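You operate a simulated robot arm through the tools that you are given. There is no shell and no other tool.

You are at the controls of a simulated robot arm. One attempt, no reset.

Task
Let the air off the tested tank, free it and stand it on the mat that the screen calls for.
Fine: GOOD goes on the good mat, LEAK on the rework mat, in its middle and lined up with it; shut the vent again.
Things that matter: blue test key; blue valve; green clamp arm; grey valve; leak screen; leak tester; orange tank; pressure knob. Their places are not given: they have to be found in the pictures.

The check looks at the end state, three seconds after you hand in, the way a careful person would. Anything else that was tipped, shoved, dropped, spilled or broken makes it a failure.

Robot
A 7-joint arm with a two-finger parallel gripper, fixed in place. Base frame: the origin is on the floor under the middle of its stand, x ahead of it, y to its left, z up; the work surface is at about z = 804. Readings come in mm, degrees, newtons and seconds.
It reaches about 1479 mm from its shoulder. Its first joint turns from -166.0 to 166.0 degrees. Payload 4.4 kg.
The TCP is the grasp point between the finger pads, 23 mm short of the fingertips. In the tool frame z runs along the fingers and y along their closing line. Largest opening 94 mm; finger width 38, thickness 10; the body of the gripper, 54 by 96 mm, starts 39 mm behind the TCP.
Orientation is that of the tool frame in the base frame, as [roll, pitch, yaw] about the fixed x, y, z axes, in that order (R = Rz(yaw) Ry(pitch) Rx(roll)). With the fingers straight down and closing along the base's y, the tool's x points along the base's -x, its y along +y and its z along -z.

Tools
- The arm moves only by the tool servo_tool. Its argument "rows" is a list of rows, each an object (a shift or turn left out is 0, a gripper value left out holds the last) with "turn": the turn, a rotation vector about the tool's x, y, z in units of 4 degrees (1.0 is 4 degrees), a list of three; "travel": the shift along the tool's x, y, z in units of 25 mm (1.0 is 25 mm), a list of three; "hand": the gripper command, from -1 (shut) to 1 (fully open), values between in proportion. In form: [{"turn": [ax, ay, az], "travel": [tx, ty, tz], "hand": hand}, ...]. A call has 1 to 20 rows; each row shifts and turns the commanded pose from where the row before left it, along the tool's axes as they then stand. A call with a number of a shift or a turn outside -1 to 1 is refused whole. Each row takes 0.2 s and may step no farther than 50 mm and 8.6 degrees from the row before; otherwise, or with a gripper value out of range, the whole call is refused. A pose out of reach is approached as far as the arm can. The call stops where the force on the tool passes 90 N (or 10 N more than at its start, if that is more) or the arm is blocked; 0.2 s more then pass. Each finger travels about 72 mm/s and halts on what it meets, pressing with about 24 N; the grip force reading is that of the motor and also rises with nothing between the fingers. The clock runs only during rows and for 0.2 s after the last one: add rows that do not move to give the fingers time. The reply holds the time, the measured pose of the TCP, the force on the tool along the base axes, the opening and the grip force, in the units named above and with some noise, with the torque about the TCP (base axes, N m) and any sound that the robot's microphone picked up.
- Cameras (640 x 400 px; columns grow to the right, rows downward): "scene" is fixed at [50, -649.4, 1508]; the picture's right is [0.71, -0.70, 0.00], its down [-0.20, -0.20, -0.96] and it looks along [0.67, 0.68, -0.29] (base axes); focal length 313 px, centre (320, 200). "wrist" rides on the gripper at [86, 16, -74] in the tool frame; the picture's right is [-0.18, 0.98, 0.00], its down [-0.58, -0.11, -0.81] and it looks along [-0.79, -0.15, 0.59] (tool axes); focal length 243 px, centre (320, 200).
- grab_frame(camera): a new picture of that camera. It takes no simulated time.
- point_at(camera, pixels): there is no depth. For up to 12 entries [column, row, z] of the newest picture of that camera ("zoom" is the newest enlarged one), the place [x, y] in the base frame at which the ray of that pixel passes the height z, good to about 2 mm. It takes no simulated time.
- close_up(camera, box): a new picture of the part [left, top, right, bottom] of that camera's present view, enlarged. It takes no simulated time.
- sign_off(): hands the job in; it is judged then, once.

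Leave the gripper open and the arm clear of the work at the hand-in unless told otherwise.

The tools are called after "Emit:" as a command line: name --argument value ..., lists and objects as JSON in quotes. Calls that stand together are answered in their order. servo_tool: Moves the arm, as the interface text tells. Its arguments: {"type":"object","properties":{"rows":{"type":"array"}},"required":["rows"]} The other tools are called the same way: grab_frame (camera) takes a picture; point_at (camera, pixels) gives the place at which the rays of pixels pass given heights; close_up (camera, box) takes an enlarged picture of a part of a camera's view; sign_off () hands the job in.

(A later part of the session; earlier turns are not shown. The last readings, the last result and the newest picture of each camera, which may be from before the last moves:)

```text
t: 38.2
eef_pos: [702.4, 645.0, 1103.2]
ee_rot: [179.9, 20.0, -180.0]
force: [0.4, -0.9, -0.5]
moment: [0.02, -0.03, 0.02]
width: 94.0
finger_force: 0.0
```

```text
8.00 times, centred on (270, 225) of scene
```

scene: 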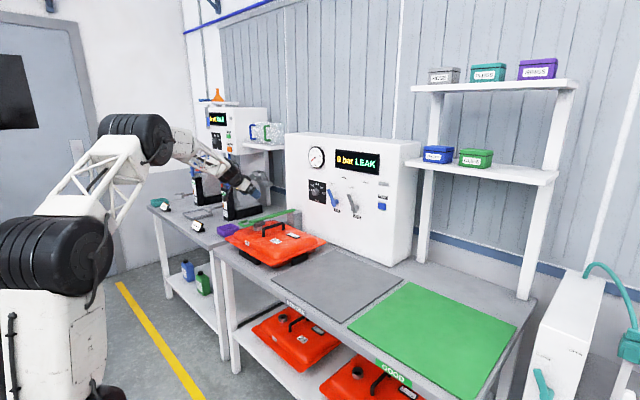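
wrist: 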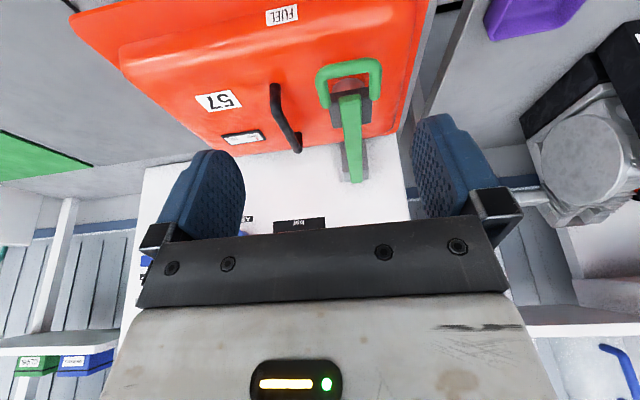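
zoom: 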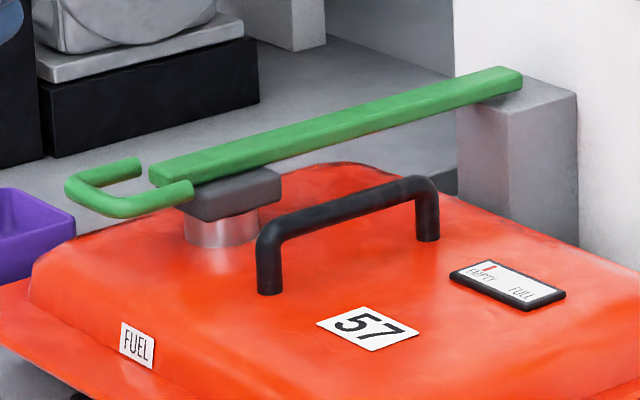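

I want accurate heights, so I convert key points of this view: loop's near rod, bar end, handle ends, bar far end.

Emit:
close_up --camera "wrist" --box '[250, 0, 410, 160]'

Emit:
point_at --camera "zoom" --pixels '[[367, 170, 940], [288, 215, 940], [446, 190, 940], [370, 240, 950], [183, 212, 940], [238, 378, 940], [345, 250, 950], [397, 247, 950], [180, 290, 940]]'

Emit:
point_at --camera "wrist" --pixels '[[73, 12, 848], [355, 183, 947], [280, 88, 940], [295, 150, 940]]'

Emit:
close_up --camera "scene" --box '[230, 200, 310, 250]'

Emit:
point_at --camera "zoom" --pixels '[[88, 203, 940], [140, 165, 940], [100, 215, 940], [66, 186, 940], [512, 72, 947], [268, 232, 940], [425, 182, 940], [155, 168, 950], [345, 205, 940]]'

```text
2.50 times, centred on (330, 80) of wrist
```

zoom: 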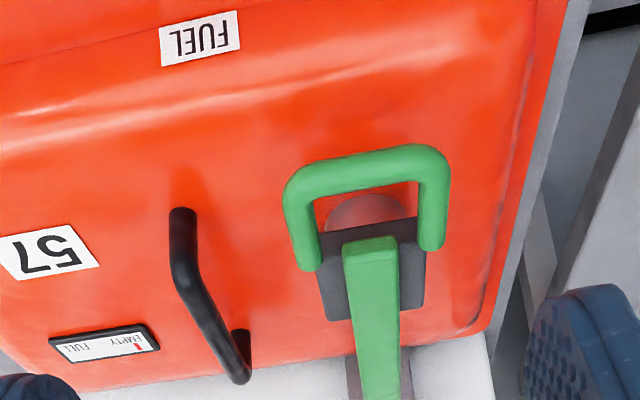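

```text
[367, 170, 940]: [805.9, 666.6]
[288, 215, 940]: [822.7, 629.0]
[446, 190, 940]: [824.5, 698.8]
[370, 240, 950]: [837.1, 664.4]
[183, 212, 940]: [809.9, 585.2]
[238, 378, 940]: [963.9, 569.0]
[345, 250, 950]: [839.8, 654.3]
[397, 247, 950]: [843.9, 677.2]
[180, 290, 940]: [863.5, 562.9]
```

```text
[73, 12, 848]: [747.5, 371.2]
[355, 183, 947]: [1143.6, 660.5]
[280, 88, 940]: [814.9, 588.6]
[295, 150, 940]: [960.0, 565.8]
```

```text
8.00 times, centred on (270, 225) of scene
```

zoom: 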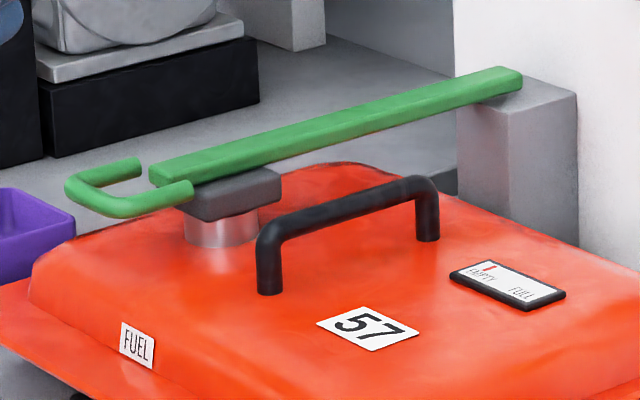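

```text
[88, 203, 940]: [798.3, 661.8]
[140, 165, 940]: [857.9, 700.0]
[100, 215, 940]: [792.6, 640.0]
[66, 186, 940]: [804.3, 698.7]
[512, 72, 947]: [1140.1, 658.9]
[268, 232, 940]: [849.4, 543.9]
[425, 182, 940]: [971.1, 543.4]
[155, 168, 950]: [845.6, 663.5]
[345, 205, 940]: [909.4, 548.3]
```

Consistent result: loop's near rod at about (802, 667, 940), outer width ~66 mm; bar top ~950, hinge end ~ (1130, 660); dome top ~890; handle centre ~ (923, 562, 931). I tilt the hand to 60° so that I can grip the loop end-on and swing it up; then I move to just before it.

Emit:
servo_tool --rows '[{"turn": [0, -1, 0]}, {"turn": [0, -1, 0]}, {"turn": [0, -1, 0]}, {"turn": [0, -1, 0]}, {"turn": [0, -1, 0]}, {"turn": [0, -1, 0]}, {"turn": [0, -1, 0]}, {"turn": [0, -1, 0]}, {"turn": [0, -1, 0]}, {"turn": [0, -1, 0]}, {}]'

Emit:
grab_frame --camera "scene"

```text
t: 40.6
eef_pos: [701.5, 643.4, 1103.1]
ee_rot: [179.9, 60.1, 179.9]
force: [0.1, 0.0, 0.0]
moment: [0.01, 0.0, 0.03]
width: 93.9
finger_force: 0.1
```

```text
taken
```

scene: 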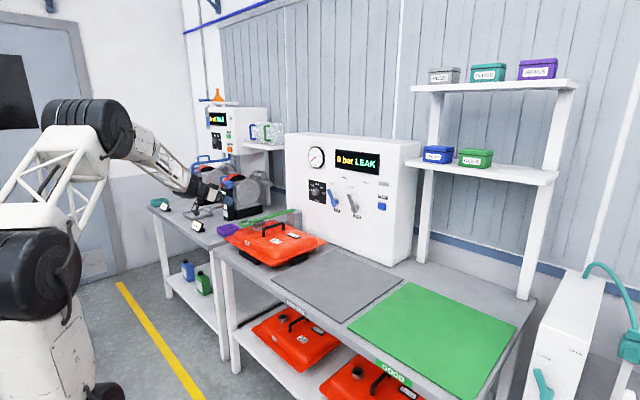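

The hand is at 60° tilt. I now descend to a pre-grip point ~50 mm short of the loop, at (762, 666, 972).

Emit:
servo_tool --rows '[{"travel": [0.555, 0.151, 0.786]}, {"travel": [0.555, 0.151, 0.786]}, {"travel": [0.555, 0.151, 0.786]}, {"travel": [0.555, 0.151, 0.786]}, {"travel": [0.555, 0.151, 0.786]}, {"travel": [0.555, 0.151, 0.786]}, {}]'

Emit:
grab_frame --camera "wrist"

Emit:
close_up --camera "scene" --box '[190, 180, 310, 260]'

```text
t: 42.2
eef_pos: [762.6, 664.0, 971.7]
ee_rot: [179.9, 60.0, 179.9]
force: [0.1, -1.0, 0.4]
moment: [0.0, -0.02, 0.0]
width: 94.0
finger_force: 0.0
```

```text
taken
```

wrist: 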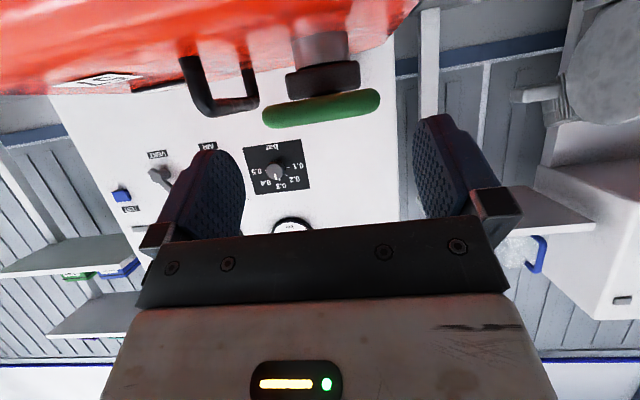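

```text
5.00 times, centred on (250, 220) of scene
```

zoom: 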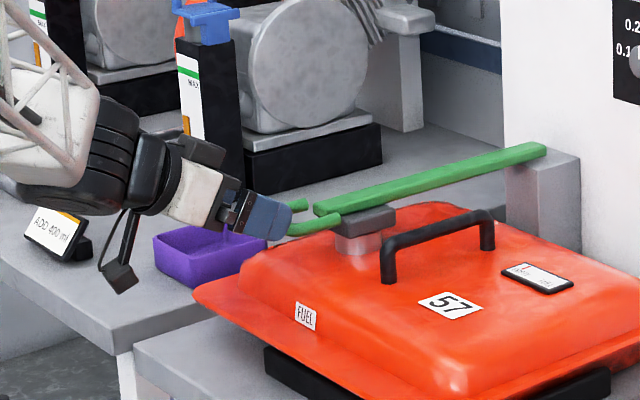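

The loop's near rod shows edge-on at (322,108), centred between the fingers. I advance 57 mm along the fingers so they straddle the loop, then close on it.

Emit:
servo_tool --rows '[{"travel": [0, 0.08, 0.567]}, {"travel": [0, 0, 0.567]}, {"travel": [0, 0, 0.567]}, {"travel": [0, 0, 0.567]}, {}]'

Emit:
grab_frame --camera "wrist"

Emit:
close_up --camera "scene" --box '[190, 180, 310, 260]'

```text
t: 43.4
eef_pos: [812.0, 668.3, 942.8]
ee_rot: [179.9, 60.0, 180.0]
force: [-0.2, -0.6, 0.0]
moment: [-0.03, -0.02, -0.04]
width: 94.2
finger_force: 0.1
```

```text
taken
```

wrist: 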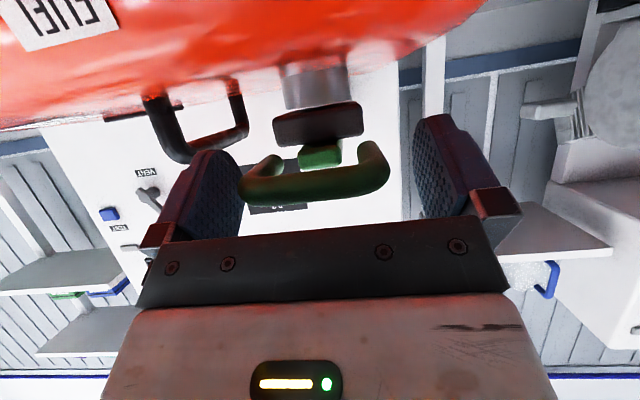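

```text
5.00 times, centred on (250, 220) of scene
```

zoom: 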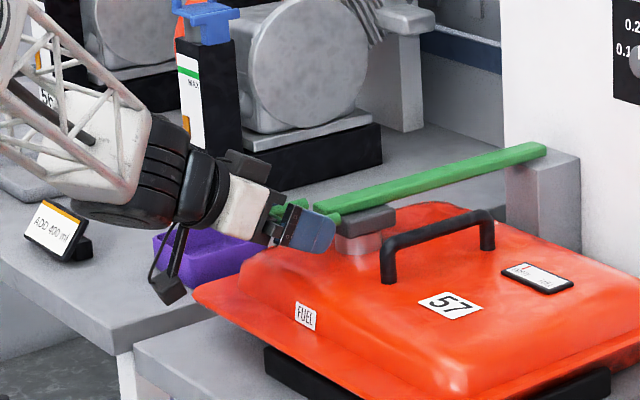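

The loop (columns 240–388) is between the fingers, slightly to −y. I shift 2.5 mm and close on it.

Emit:
servo_tool --rows '[{"travel": [0, -0.1, 0]}, {"hand": -1}, {}, {}, {}, {}]'

Emit:
grab_frame --camera "wrist"

```text
t: 44.8
eef_pos: [812.0, 665.0, 942.5]
ee_rot: [179.9, 60.0, 179.9]
force: [-12.1, -36.0, 0.2]
moment: [-0.39, 0.12, -0.35]
width: 73.9
finger_force: 44.6
```

```text
taken
```

wrist: 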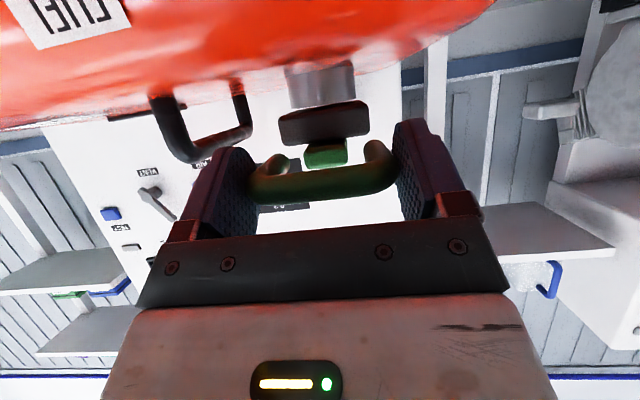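

The −y finger met the loop first (−36 N sideways). I shift the hand 4 mm to −y to centre the grip.

Emit:
servo_tool --rows '[{"travel": [0, -0.1, 0]}, {"travel": [0, -0.06, 0]}, {}, {}]'

Emit:
grab_frame --camera "wrist"

```text
t: 45.8
eef_pos: [811.3, 664.5, 945.7]
ee_rot: [179.7, 60.3, 179.9]
force: [25.9, 85.4, 0.5]
moment: [0.27, -0.48, -0.91]
width: 73.8
finger_force: 45.5
```

```text
taken
```

wrist: 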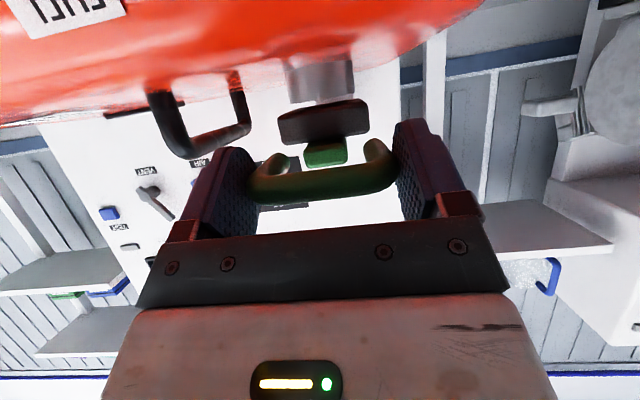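

Both pads hold the loop (74 mm); my shift was too much (+85 N). I go back 2.8 mm to neutral.

Emit:
servo_tool --rows '[{"travel": [0, 0.06, 0]}, {"travel": [0, 0.052, 0]}, {}, {}]'

```text
t: 46.8
eef_pos: [810.3, 665.0, 942.3]
ee_rot: [-180.0, 60.0, 179.9]
force: [-8.1, 76.5, 4.0]
moment: [0.07, -0.64, 0.39]
width: 73.8
finger_force: 44.8
```

Still +76 N sideways. I shift another 2 mm to +y and read again.

Emit:
servo_tool --rows '[{"travel": [0, 0.08, 0]}, {}, {}]'

```text
t: 47.6
eef_pos: [812.0, 664.6, 940.9]
ee_rot: [-179.9, 60.0, 179.9]
force: [-37.7, 9.1, 10.1]
moment: [-0.05, 0.07, 0.42]
width: 73.8
finger_force: 45.3
```

Side load is now small (9 N). I try a first small lift: swing up 4° about the hinge near (1120, 940).

Emit:
servo_tool --rows '[{"travel": [-0.38, 0, -0.2], "turn": [0, 0.5, 0]}, {"travel": [-0.38, 0, -0.2], "turn": [0, 0.5, 0]}, {}]'

Emit:
grab_frame --camera "wrist"

Emit:
close_up --camera "scene" --box '[190, 180, 310, 260]'

```text
t: 48.4
eef_pos: [814.0, 665.1, 963.5]
ee_rot: [-179.9, 56.0, 180.0]
force: [-38.1, -13.9, -0.9]
moment: [-0.1, 0.32, 0.0]
width: 73.8
finger_force: 44.9
```

```text
taken
```

wrist: 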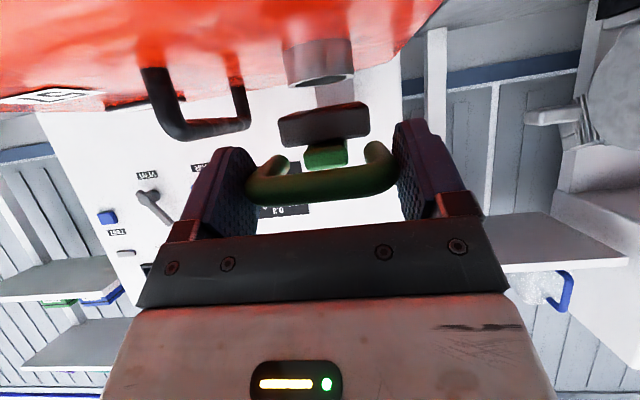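

```text
5.00 times, centred on (250, 220) of scene
```

zoom: 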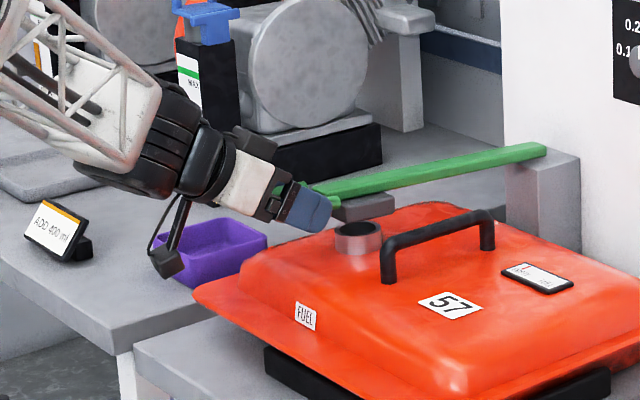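

The clamp swings up freely: the neck is clear. There is −38 N along x, so I ease back 1 mm and go on swinging 16° more.

Emit:
servo_tool --rows '[{"travel": [-0.739, 0, -0.436], "turn": [0, 1, 0]}, {"travel": [-0.759, 0, -0.403], "turn": [0, 1, 0]}, {"travel": [-0.759, 0, -0.403], "turn": [0, 1, 0]}, {"travel": [-0.759, 0, -0.403], "turn": [0, 1, 0]}, {}]'

Emit:
grab_frame --camera "wrist"

Emit:
close_up --camera "scene" --box '[190, 180, 310, 260]'

```text
t: 49.6
eef_pos: [831.9, 665.3, 1048.5]
ee_rot: [-179.9, 39.9, 179.9]
force: [18.5, -18.1, -7.3]
moment: [0.06, -0.12, -0.17]
width: 73.7
finger_force: 45.2
```

```text
taken
```

wrist: 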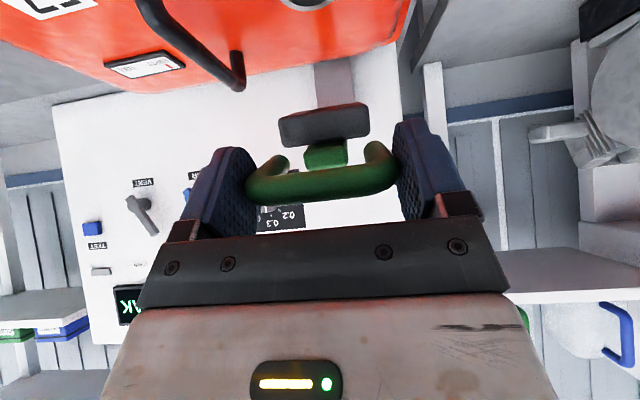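

```text
5.00 times, centred on (250, 220) of scene
```

zoom: 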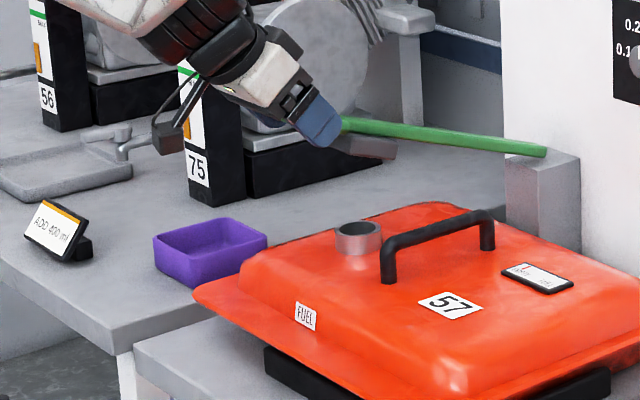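

Lifting is smooth and forces are low. I continue another 20°.

Emit:
servo_tool --rows '[{"travel": [-0.759, 0, -0.4], "turn": [0, 1, 0]}, {"travel": [-0.759, 0, -0.4], "turn": [0, 1, 0]}, {"travel": [-0.759, 0, -0.4], "turn": [0, 1, 0]}, {"travel": [-0.759, 0, -0.4], "turn": [0, 1, 0]}, {"travel": [-0.759, 0, -0.4], "turn": [0, 1, 0]}, {}]'

Emit:
close_up --camera "scene" --box '[190, 150, 330, 260]'

```text
t: 51.0
eef_pos: [882.4, 664.5, 1142.0]
ee_rot: [179.9, 20.0, 179.9]
force: [-14.6, -51.7, 12.0]
moment: [-0.31, -0.16, -0.86]
width: 73.8
finger_force: 45.3
```

```text
3.64 times, centred on (260, 205) of scene
```

zoom: 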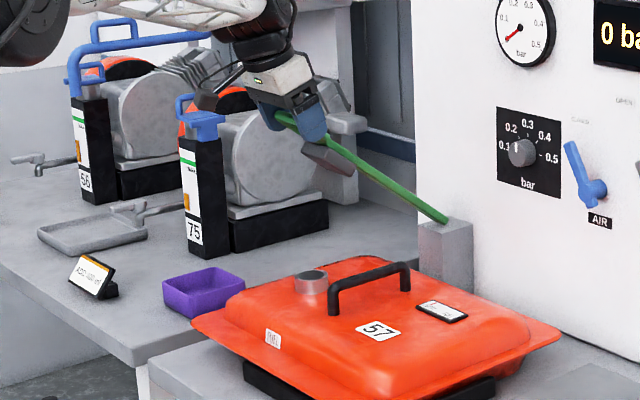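

At 40° up now, with a −52 N side load. I correct y by 1.5 mm and carry on along the arc, keeping the hand's tilt at 20° from here so its body stays clear of the panel.

Emit:
servo_tool --rows '[{"travel": [-0.759, -0.05, -0.404]}, {"travel": [-0.786, 0, -0.35]}, {"travel": [-0.808, 0, -0.294]}, {}]'

Emit:
grab_frame --camera "wrist"

Emit:
close_up --camera "scene" --box '[190, 130, 350, 250]'

```text
t: 52.0
eef_pos: [927.3, 665.3, 1184.8]
ee_rot: [179.8, 20.1, 180.0]
force: [-6.9, -10.1, -1.2]
moment: [0.19, 1.37, -0.42]
width: 73.9
finger_force: 45.0
```

```text
taken
```

wrist: 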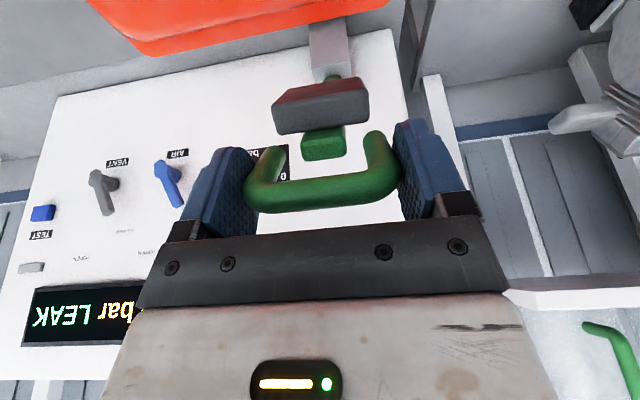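

```text
3.33 times, centred on (270, 190) of scene
```

zoom: 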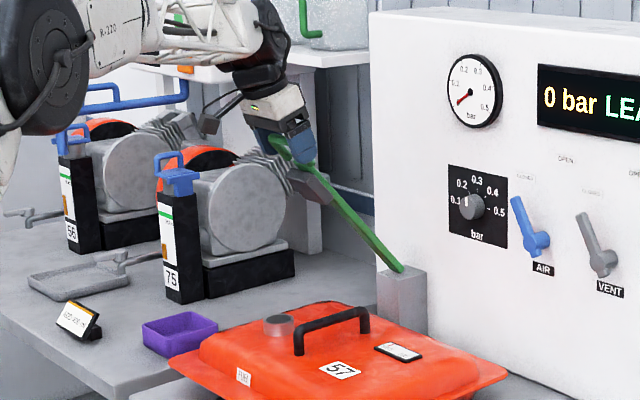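

Still fine (φ≈52°). Continuing to about 72°.

Emit:
servo_tool --rows '[{"travel": [-0.827, 0, -0.237]}, {"travel": [-0.841, 0, -0.179]}, {"travel": [-0.852, 0, -0.12]}, {"travel": [-0.858, 0, -0.06]}, {"travel": [-0.86, 0, 0]}, {}]'

Emit:
grab_frame --camera "wrist"

Emit:
close_up --camera "scene" --box '[220, 120, 350, 230]'

```text
t: 53.4
eef_pos: [1024.5, 665.0, 1236.8]
ee_rot: [179.9, 20.1, -180.0]
force: [-8.4, 14.2, 12.1]
moment: [0.34, 1.08, -0.63]
width: 74.1
finger_force: 45.5
```

```text
taken
```

wrist: 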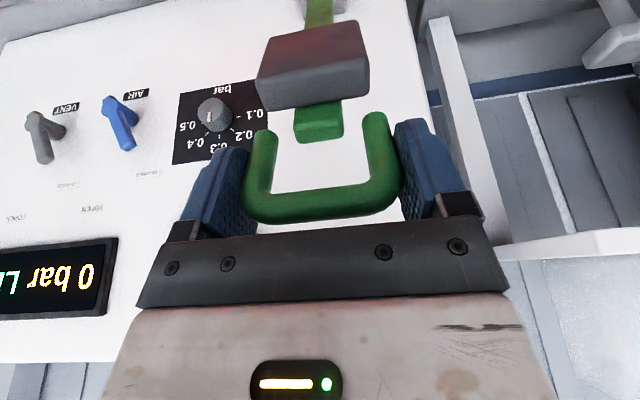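

```text
3.64 times, centred on (285, 175) of scene
```

zoom: 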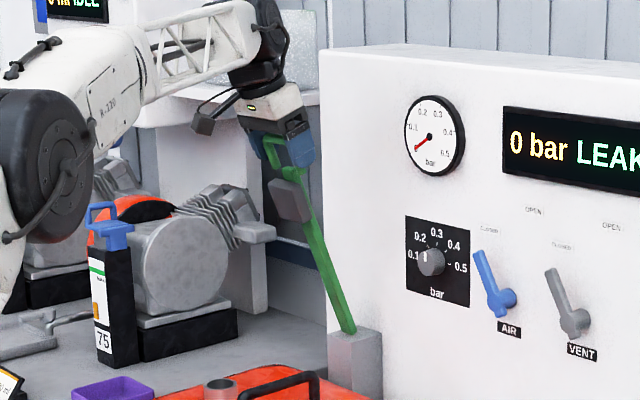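

About 72° now. I proceed to ~88°, watching for the stop.

Emit:
servo_tool --rows '[{"travel": [-0.858, 0, 0.06]}, {"travel": [-0.852, 0, 0.12]}, {"travel": [-0.841, 0, 0.179]}, {"travel": [-0.827, 0, 0.237]}, {}]'

Emit:
grab_frame --camera "wrist"

Emit:
close_up --camera "scene" --box '[220, 120, 350, 230]'

```text
t: 54.3
eef_pos: [1083.6, 665.6, 1260.0]
ee_rot: [179.7, 20.2, -179.8]
force: [0.0, 19.7, -3.7]
moment: [-1.04, -0.25, 0.08]
width: 73.8
finger_force: 45.3
out of reach, approached as far as the arm can: row 4
stopped in row 4: the force on the tool passed its limit at 111 N (the readings are from after the stop); the commanded pose is now the measured one
```

```text
taken
```

wrist: 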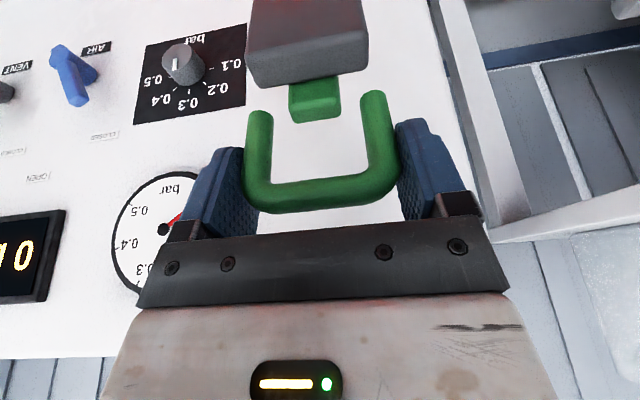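

```text
3.64 times, centred on (285, 175) of scene
```

zoom: 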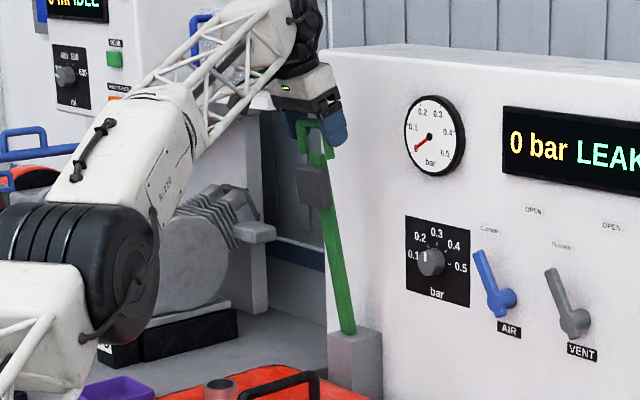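

The arm hit its reach at this orientation (clamp ≈83° up). I look at the whole arm before choosing the next move.

Emit:
grab_frame --camera "scene"

Emit:
servo_tool --rows '[{}]'

```text
taken
```

scene: 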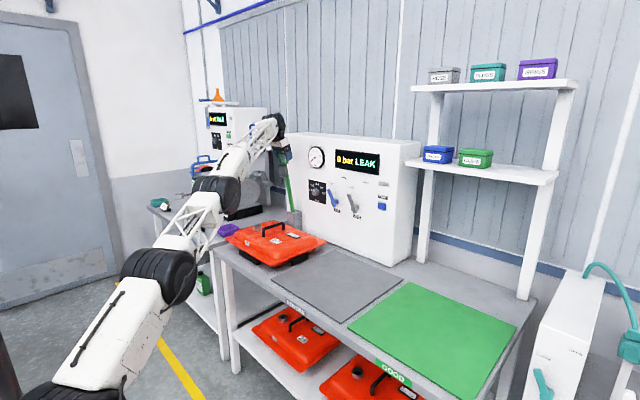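

```text
t: 54.7
eef_pos: [1084.4, 665.6, 1260.4]
ee_rot: [179.7, 20.3, -179.8]
force: [0.3, 27.9, -5.3]
moment: [-0.88, 0.02, 0.62]
width: 74.1
finger_force: 44.9
```

The arm is stretched straight, so I tilt the hand forward about the TCP by 24° (pivoting on the loop), which brings the wrist closer to the base.

Emit:
servo_tool --rows '[{"turn": [0, -1, 0]}, {"turn": [0, -1, 0]}, {"turn": [0, -1, 0]}, {"turn": [0, -1, 0]}, {"turn": [0, -1, 0]}, {"turn": [0, -1, 0]}, {}]'

Emit:
grab_frame --camera "wrist"

Emit:
close_up --camera "scene" --box '[220, 110, 350, 230]'

```text
t: 56.3
eef_pos: [1083.7, 664.5, 1261.2]
ee_rot: [179.6, 44.5, -180.0]
force: [-2.6, 60.3, 7.7]
moment: [-0.36, 0.2, -0.09]
width: 73.8
finger_force: 45.1
```

```text
taken
```

wrist: 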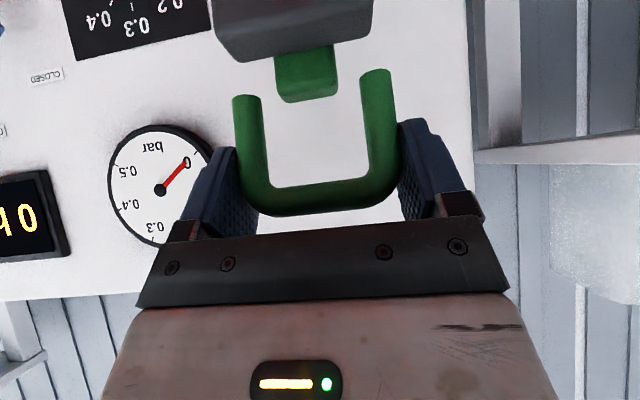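

```text
3.33 times, centred on (285, 170) of scene
```

zoom: 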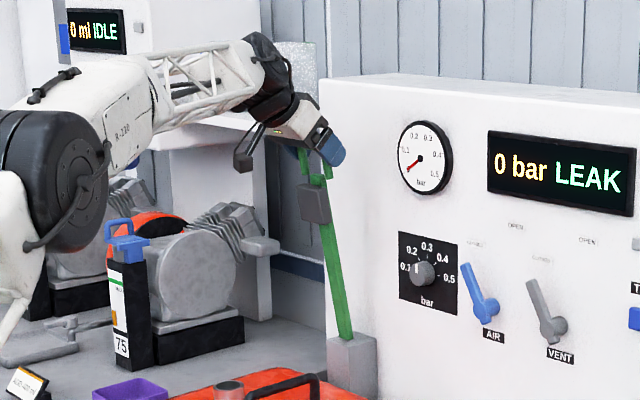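

The reach is comfortable now. I relieve the +60 N side load and push the loop past vertical in two steps.

Emit:
servo_tool --rows '[{"travel": [0, 0.06, 0]}, {"travel": [-0.345, 0, 0.29]}, {"travel": [-0.345, 0, 0.29]}, {"travel": [-0.324, 0, 0.312]}, {}]'

Emit:
grab_frame --camera "wrist"

Emit:
close_up --camera "scene" --box '[220, 110, 350, 230]'

```text
t: 57.5
eef_pos: [1117.0, 665.6, 1264.6]
ee_rot: [179.7, 44.4, 179.9]
force: [-3.7, 38.6, 21.3]
moment: [-0.31, 1.08, -0.6]
width: 73.5
finger_force: 45.1
```

```text
taken
```

wrist: 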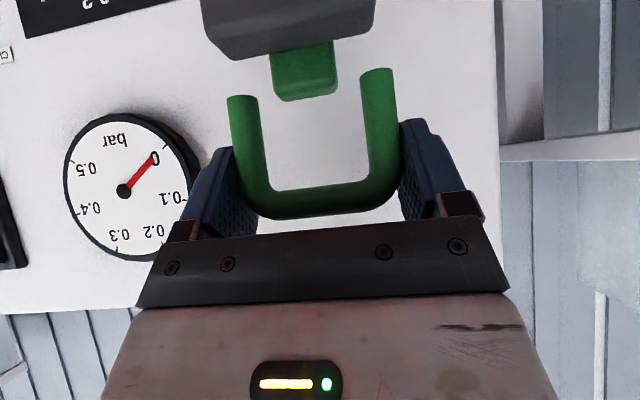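

```text
3.33 times, centred on (285, 170) of scene
```

zoom: 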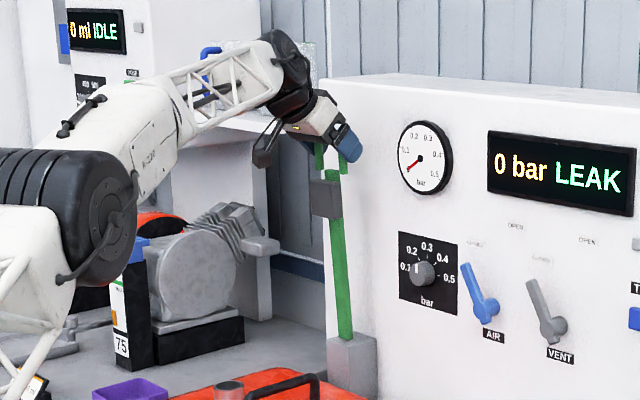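

Nearly upright (still leaning a few degrees toward the robot). I push 18 mm more toward the panel.

Emit:
servo_tool --rows '[{"travel": [-0.26, 0.03, 0.25]}, {"travel": [-0.26, 0, 0.25]}, {}]'

Emit:
close_up --camera "scene" --box '[250, 130, 330, 230]'

Emit:
grab_frame --camera "wrist"

```text
t: 58.3
eef_pos: [1133.9, 665.1, 1262.7]
ee_rot: [179.7, 44.2, 179.8]
force: [-37.4, -4.4, -4.6]
moment: [-0.08, -0.17, 0.06]
width: 73.8
finger_force: 45.0
```

```text
4.00 times, centred on (290, 180) of scene
```

zoom: 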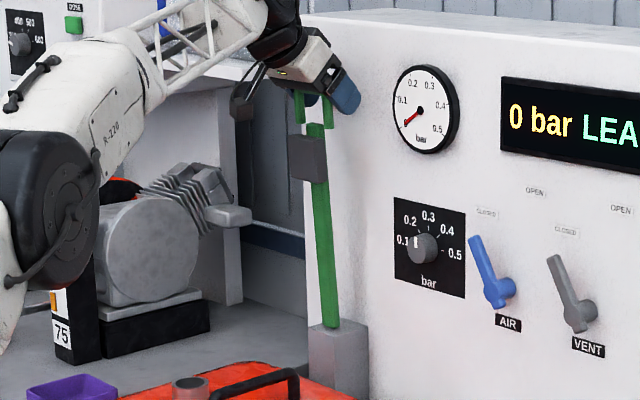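

```text
taken
```

wrist: 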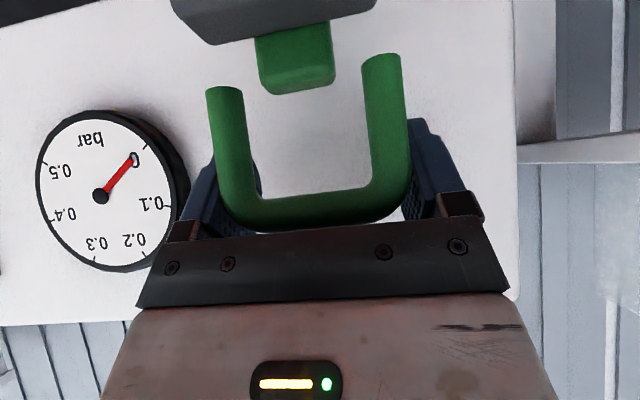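

The arm of the clamp has met its stop around upright (−37 N), and the loop slid back toward the palm. Before letting go I tilt the hand to ~72° so that the palm stands behind the loop and would catch it if it fell.

Emit:
servo_tool --rows '[{"travel": [0.03, 0, -0.03]}, {"turn": [0, -1, 0]}, {"turn": [0, -1, 0]}, {"turn": [0, -1, 0]}, {"turn": [0, -1, 0]}, {"turn": [0, -1, 0]}, {"turn": [0, -1, 0]}, {"turn": [0, -1, 0]}, {}]'

Emit:
grab_frame --camera "wrist"

Emit:
close_up --camera "scene" --box '[250, 110, 330, 230]'

```text
t: 60.3
eef_pos: [1134.0, 664.6, 1265.5]
ee_rot: [178.8, 72.4, 179.0]
force: [-2.0, -17.3, 27.7]
moment: [-0.39, 0.66, -0.1]
width: 73.7
finger_force: 45.0
```

```text
taken
```

wrist: 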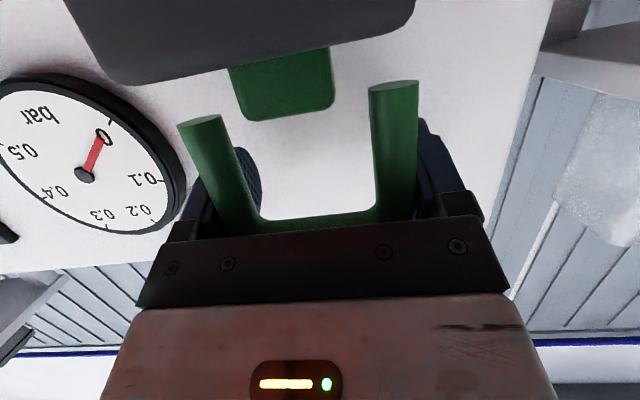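

```text
3.33 times, centred on (290, 170) of scene
```

zoom: 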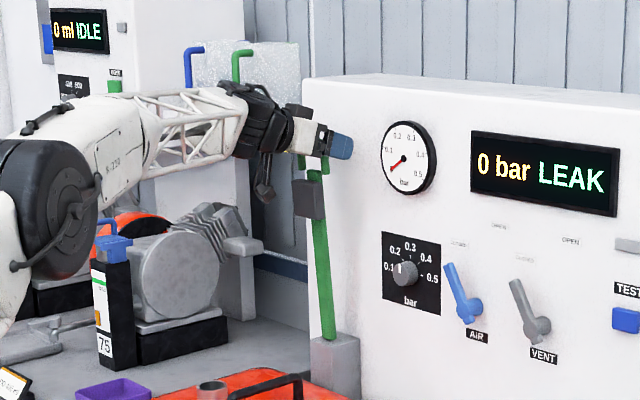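

The loop now sits right against the palm, and the bar leans back a few degrees. I open the fingers a little while the palm guards, to see whether the arm stays up by itself.

Emit:
servo_tool --rows '[{"hand": 0.75}, {}, {}, {}, {}]'

Emit:
grab_frame --camera "wrist"

Emit:
close_up --camera "scene" --box '[250, 110, 330, 230]'

```text
t: 61.5
eef_pos: [1134.9, 667.0, 1263.6]
ee_rot: [179.0, 72.2, 179.3]
force: [0.5, -0.6, -0.2]
moment: [-0.03, 0.03, -0.01]
width: 82.0
finger_force: 0.1
```

```text
taken
```

wrist: 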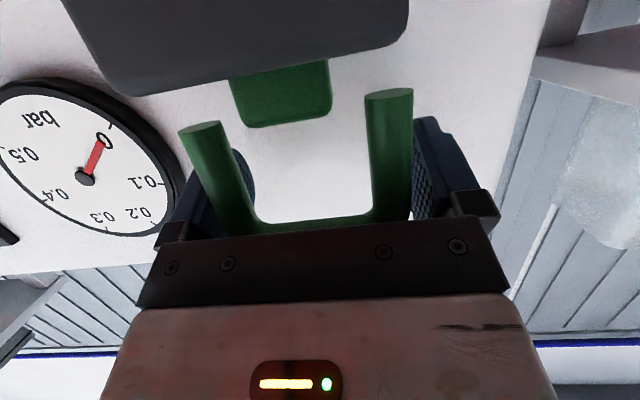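

```text
3.33 times, centred on (290, 170) of scene
```

zoom: 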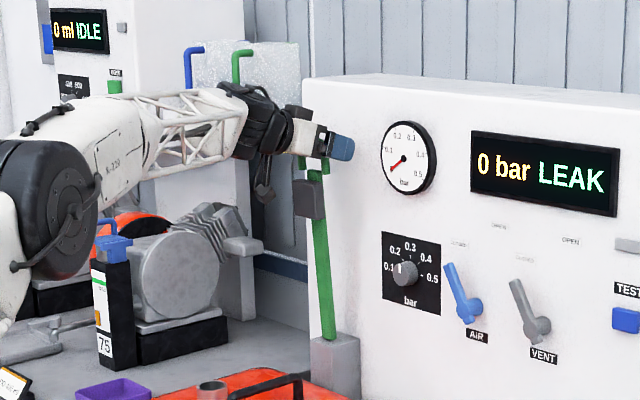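

Forces are near zero, so the bar seems to hold by itself. I wait one second and compare pictures for any creeping.

Emit:
servo_tool --rows '[{}, {}, {}, {}, {}]'

Emit:
grab_frame --camera "wrist"

```text
t: 62.7
eef_pos: [1134.9, 665.6, 1262.8]
ee_rot: [179.0, 72.3, 179.3]
force: [-0.2, -0.4, -0.3]
moment: [0.0, -0.02, 0.0]
width: 82.3
finger_force: 0.0
```

```text
taken
```

wrist: 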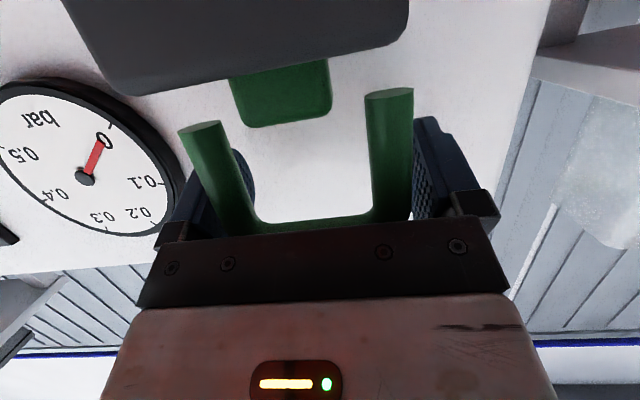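

No creeping: the clamp arm stays up. I open fully and back away along the finger axis.

Emit:
servo_tool --rows '[{"hand": 1}, {}, {"travel": [0, 0, -0.5]}, {"travel": [0, 0, -0.8]}, {"travel": [0, 0, -0.9]}, {"travel": [0, 0, -0.9]}, {"travel": [0, 0, -0.9]}, {"travel": [0, 0, -0.9]}, {}]'

Emit:
grab_frame --camera "wrist"

Emit:
grab_frame --camera "scene"

Emit:
close_up --camera "scene" --box '[250, 110, 330, 230]'

```text
t: 64.7
eef_pos: [1020.2, 667.2, 1302.4]
ee_rot: [179.0, 72.3, 179.3]
force: [-0.7, -0.4, -0.6]
moment: [-0.04, -0.02, 0.0]
width: 93.9
finger_force: 0.0
```

```text
taken
```

wrist: 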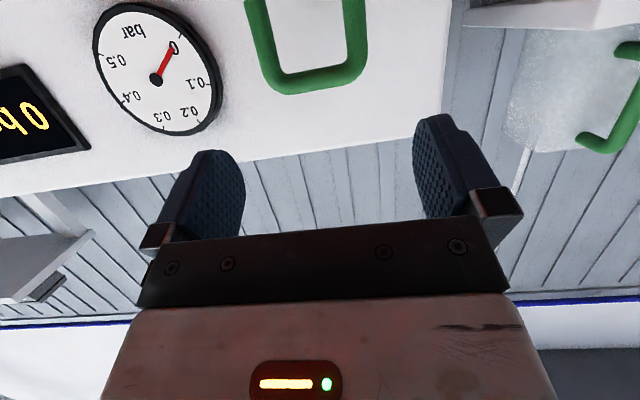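

```text
taken
```

scene: 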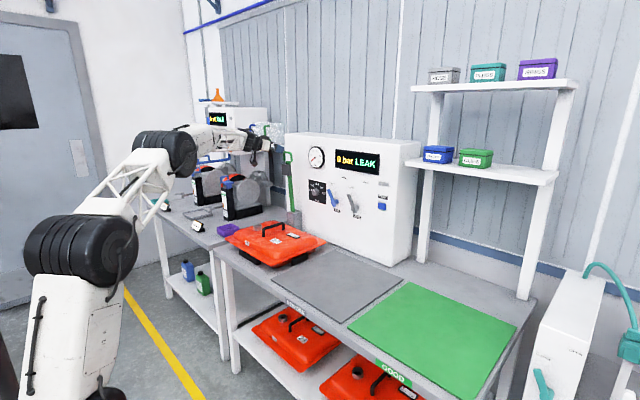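

```text
3.33 times, centred on (290, 170) of scene
```

zoom: 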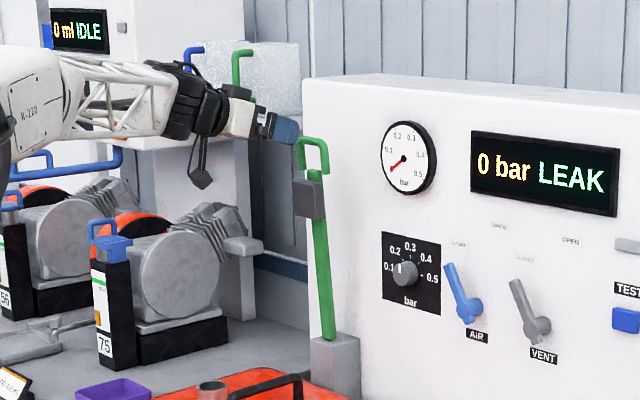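

The clamp arm stands on its own. Now I back off further and turn the hand straight down again.

Emit:
servo_tool --rows '[{"travel": [0, 0, -1]}, {"travel": [0, -0.5, -1]}, {"travel": [0, -0.5, -1], "turn": [0, 1, 0]}, {"turn": [0, 1, 0], "travel": [0, -0.5, 0]}, {"turn": [0, 1, 0], "travel": [0, -0.5, 0]}, {"turn": [0, 1, 0], "travel": [0, -0.5, 0]}, {"turn": [0, 1, 0], "travel": [0, -0.5, 0]}, {"turn": [0, 1, 0], "travel": [0, -0.5, 0]}, {"turn": [0, 1, 0]}, {"turn": [0, 1, 0]}, {"turn": [0, 1, 0]}, {"turn": [0, 1, 0]}, {"turn": [0, 1, 0]}, {"turn": [0, 1, 0]}, {"turn": [0, 1, 0]}, {"turn": [0, 1, 0]}, {"turn": [0, 1, 0]}, {"turn": [0, 1, 0]}, {"turn": [0, 1, 0]}, {"turn": [0, 1, 0]}]'

Emit:
grab_frame --camera "wrist"

Emit:
grab_frame --camera "scene"

```text
t: 68.9
eef_pos: [947.6, 577.5, 1323.4]
ee_rot: [179.8, 0.3, -179.8]
force: [-0.3, 0.4, 0.3]
moment: [0.03, -0.02, 0.0]
width: 94.0
finger_force: 0.1
```

```text
taken
```

wrist: 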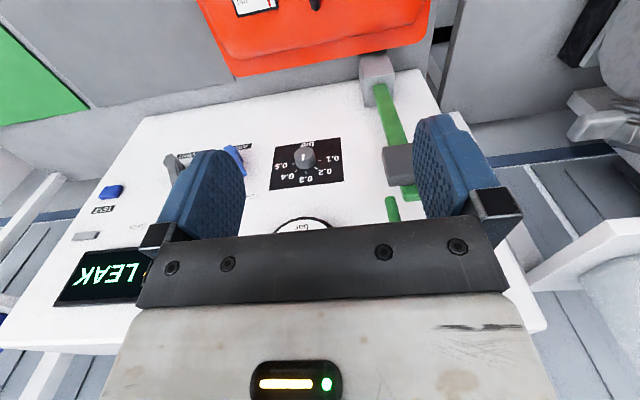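

```text
taken
```

scene: 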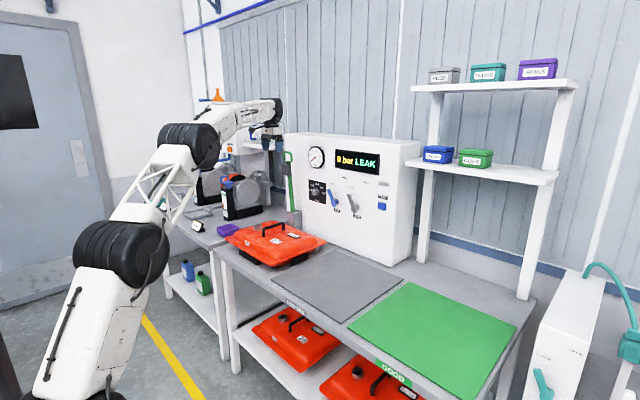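

Hand is vertical again. I go back to view the tank squarely from above-front for alignment measurements.

Emit:
servo_tool --rows '[{"travel": [0.947, -0.052, 0.378]}, {"travel": [0.947, -0.052, 0.378]}, {"travel": [0.947, -0.052, 0.378]}, {"travel": [0.947, -0.052, 0.378]}, {"travel": [0.947, -0.052, 0.378]}, {"travel": [0.947, -0.052, 0.378]}, {"travel": [0.947, -0.052, 0.378]}, {"travel": [0.947, -0.052, 0.378]}, {"travel": [0.947, -0.052, 0.378]}, {"travel": [0.947, -0.052, 0.378]}, {"travel": [0.947, -0.052, 0.378]}, {"travel": [0.947, -0.052, 0.378]}, {"travel": [0.947, -0.052, 0.378]}, {}]'

Emit:
grab_frame --camera "wrist"

Emit:
close_up --camera "wrist" --box '[200, 40, 440, 210]'

```text
t: 71.9
eef_pos: [639.1, 561.4, 1199.8]
ee_rot: [179.7, 0.4, -179.8]
force: [-0.4, 1.4, -0.3]
moment: [0.03, -0.01, -0.01]
width: 94.4
finger_force: 0.1
```

```text
taken
```

wrist: 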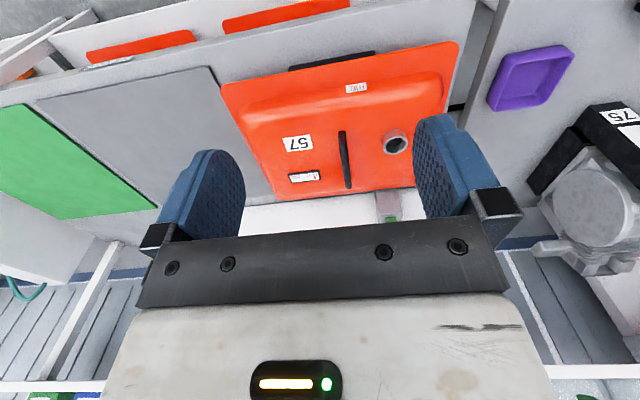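

```text
2.35 times, centred on (320, 125) of wrist
```

zoom: 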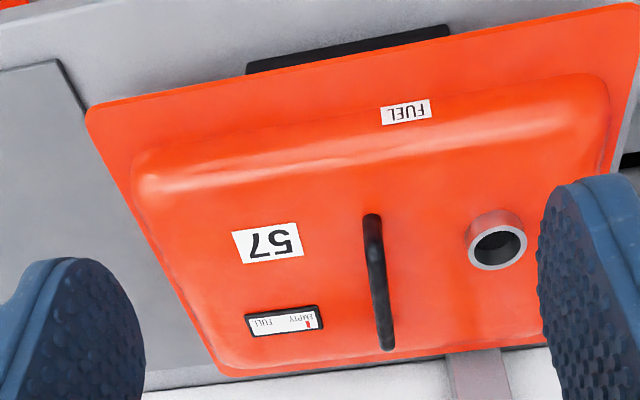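

I measure the rim's edges for the tank's place and heading, the handle's ends, and the grey mat's corner, in this enlarged view.

Emit:
point_at --camera "zoom" --pixels '[[150, 96, 848], [300, 68, 848], [560, 20, 848], [108, 160, 848], [205, 342, 848], [280, 370, 848], [440, 357, 848], [372, 240, 932], [387, 345, 932], [378, 290, 932], [497, 248, 925]]'

Emit:
close_up --camera "scene" --box '[215, 205, 335, 275]'

Emit:
point_at --camera "zoom" --pixels '[[120, 225, 848], [250, 300, 848], [380, 280, 848], [520, 210, 848], [268, 120, 932], [362, 90, 932], [315, 105, 932]]'

```text
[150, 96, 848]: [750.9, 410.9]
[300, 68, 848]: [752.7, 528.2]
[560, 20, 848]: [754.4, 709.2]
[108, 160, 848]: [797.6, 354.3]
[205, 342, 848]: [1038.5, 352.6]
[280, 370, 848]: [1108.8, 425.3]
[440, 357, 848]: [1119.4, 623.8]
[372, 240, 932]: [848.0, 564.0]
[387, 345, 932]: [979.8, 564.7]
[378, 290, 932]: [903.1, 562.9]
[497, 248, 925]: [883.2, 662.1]
```

```text
5.33 times, centred on (275, 240) of scene
```

zoom: 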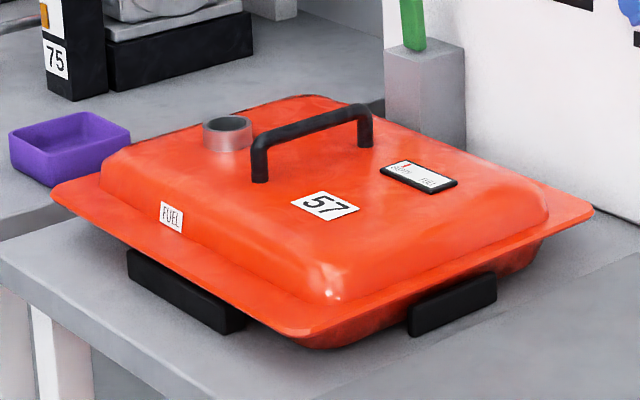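

```text
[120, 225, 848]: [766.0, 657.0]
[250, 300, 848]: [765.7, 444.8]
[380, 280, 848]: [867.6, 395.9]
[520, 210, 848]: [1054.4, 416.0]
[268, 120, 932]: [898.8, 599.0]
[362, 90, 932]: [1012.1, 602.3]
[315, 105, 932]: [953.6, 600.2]
```

The tank is square to the table within about half a degree; handle line at y≈564, bar centre z≈932, tank middle near (928, 560). I move to above the handle at z≈1050, fixing small orientation errors on the way.

Emit:
servo_tool --rows '[{"travel": [-0.874, 0.008, 0.46], "turn": [0.075, 0.1, 0.05]}, {"travel": [-0.874, 0.008, 0.46]}, {"travel": [-0.874, 0.008, 0.46]}, {"travel": [-0.874, 0.008, 0.46]}, {"travel": [-0.874, 0.008, 0.46]}, {"travel": [-0.874, 0.008, 0.46]}, {"travel": [-0.874, 0.008, 0.46]}, {"travel": [-0.874, 0.008, 0.46]}, {"travel": [-0.874, 0.008, 0.46]}, {"travel": [-0.874, 0.008, 0.46]}, {"travel": [-0.874, 0.008, 0.46]}, {"travel": [-0.874, 0.008, 0.46]}, {"travel": [-0.874, 0.008, 0.46]}, {}]'

Emit:
grab_frame --camera "wrist"

Emit:
close_up --camera "scene" --box '[205, 175, 335, 270]'

```text
t: 74.9
eef_pos: [923.4, 563.2, 1049.3]
ee_rot: [-180.0, -0.1, 179.9]
force: [0.1, -0.1, 0.8]
moment: [-0.03, -0.04, 0.03]
width: 93.8
finger_force: 0.1
```

```text
taken
```

wrist: 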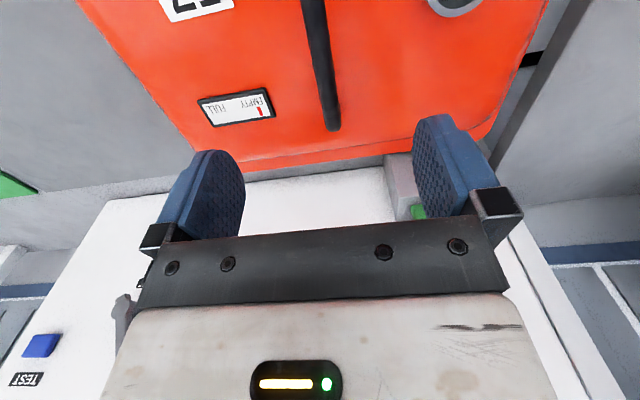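

```text
4.21 times, centred on (270, 222) of scene
```

zoom: 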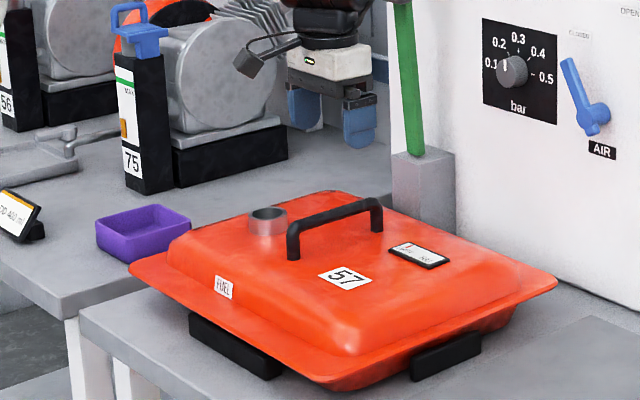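

The handle's bar lies below, between the fingers' columns. I measure its line exactly in an enlarged view.

Emit:
close_up --camera "wrist" --box '[240, 0, 420, 140]'

Emit:
point_at --camera "zoom" --pixels '[[190, 10, 932], [205, 110, 932], [222, 220, 932], [240, 320, 932], [248, 360, 932]]'

```text
2.86 times, centred on (330, 70) of wrist
```

zoom: 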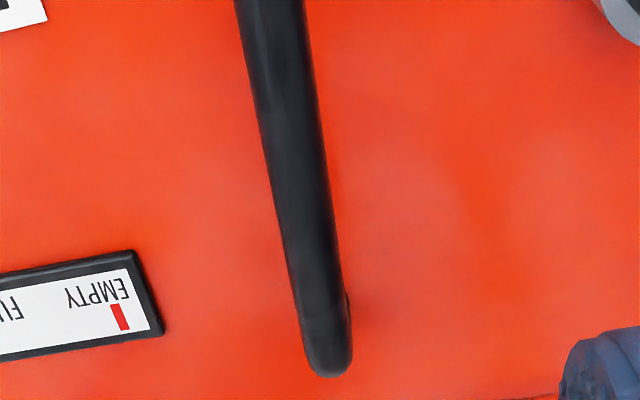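

```text
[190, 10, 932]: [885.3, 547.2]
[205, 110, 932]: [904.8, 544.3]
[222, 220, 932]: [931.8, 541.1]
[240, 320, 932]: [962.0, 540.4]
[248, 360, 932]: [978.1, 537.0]
```

Now with the bar's true centre pixels from that view.

Emit:
point_at --camera "zoom" --pixels '[[272, 10, 932], [288, 110, 932], [305, 220, 932], [320, 310, 932], [329, 375, 932], [235, 5, 932], [307, 5, 932]]'

```text
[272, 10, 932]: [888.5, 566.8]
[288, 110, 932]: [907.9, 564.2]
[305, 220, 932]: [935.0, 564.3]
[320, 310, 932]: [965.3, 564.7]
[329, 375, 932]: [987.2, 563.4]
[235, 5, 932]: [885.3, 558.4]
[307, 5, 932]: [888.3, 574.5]
```

Handle bar runs straight along x at y≈564.4, 16 mm thick. I descend so the TCP is at the bar (z≈930), about 17 mm above the dome at the tips.

Emit:
servo_tool --rows '[{"travel": [0, 0.05, 0.85]}, {"travel": [0, 0, 0.85]}, {"travel": [0, 0, 0.85]}, {"travel": [0, 0, 0.85]}, {"travel": [0, 0, 0.7]}, {"travel": [0, 0, 0.35]}, {"travel": [0, 0, 0.3]}, {}]'

Emit:
grab_frame --camera "wrist"

Emit:
close_up --camera "scene" --box '[205, 185, 335, 270]'

```text
t: 76.7
eef_pos: [924.0, 562.2, 930.8]
ee_rot: [-179.9, -0.1, 180.0]
force: [-0.2, 0.7, -0.8]
moment: [-0.01, 0.01, 0.02]
width: 94.0
finger_force: 0.0
```

```text
taken
```

wrist: 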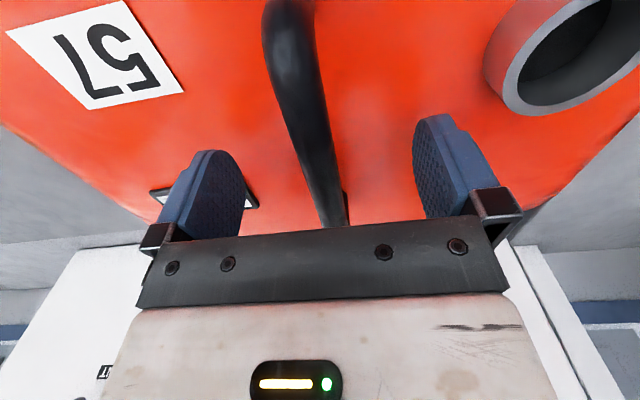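

```text
4.71 times, centred on (270, 228) of scene
```

zoom: 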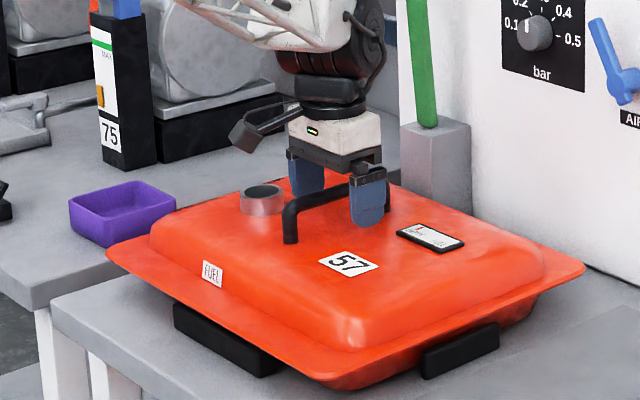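

The bar passes between the fingers. I close on the handle.

Emit:
servo_tool --rows '[{"hand": -1}, {}, {}, {}, {}, {}]'

Emit:
grab_frame --camera "wrist"

```text
t: 78.1
eef_pos: [923.1, 563.9, 929.9]
ee_rot: [180.0, 0.0, 180.0]
force: [-1.2, 5.8, 1.5]
moment: [0.04, -0.07, 0.04]
width: 15.6
finger_force: 23.8
```

```text
taken
```

wrist: 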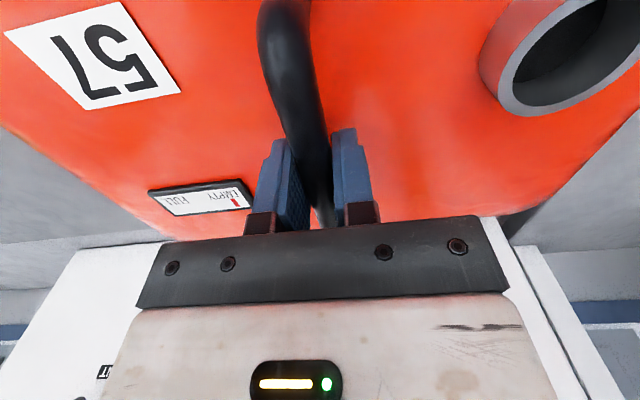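

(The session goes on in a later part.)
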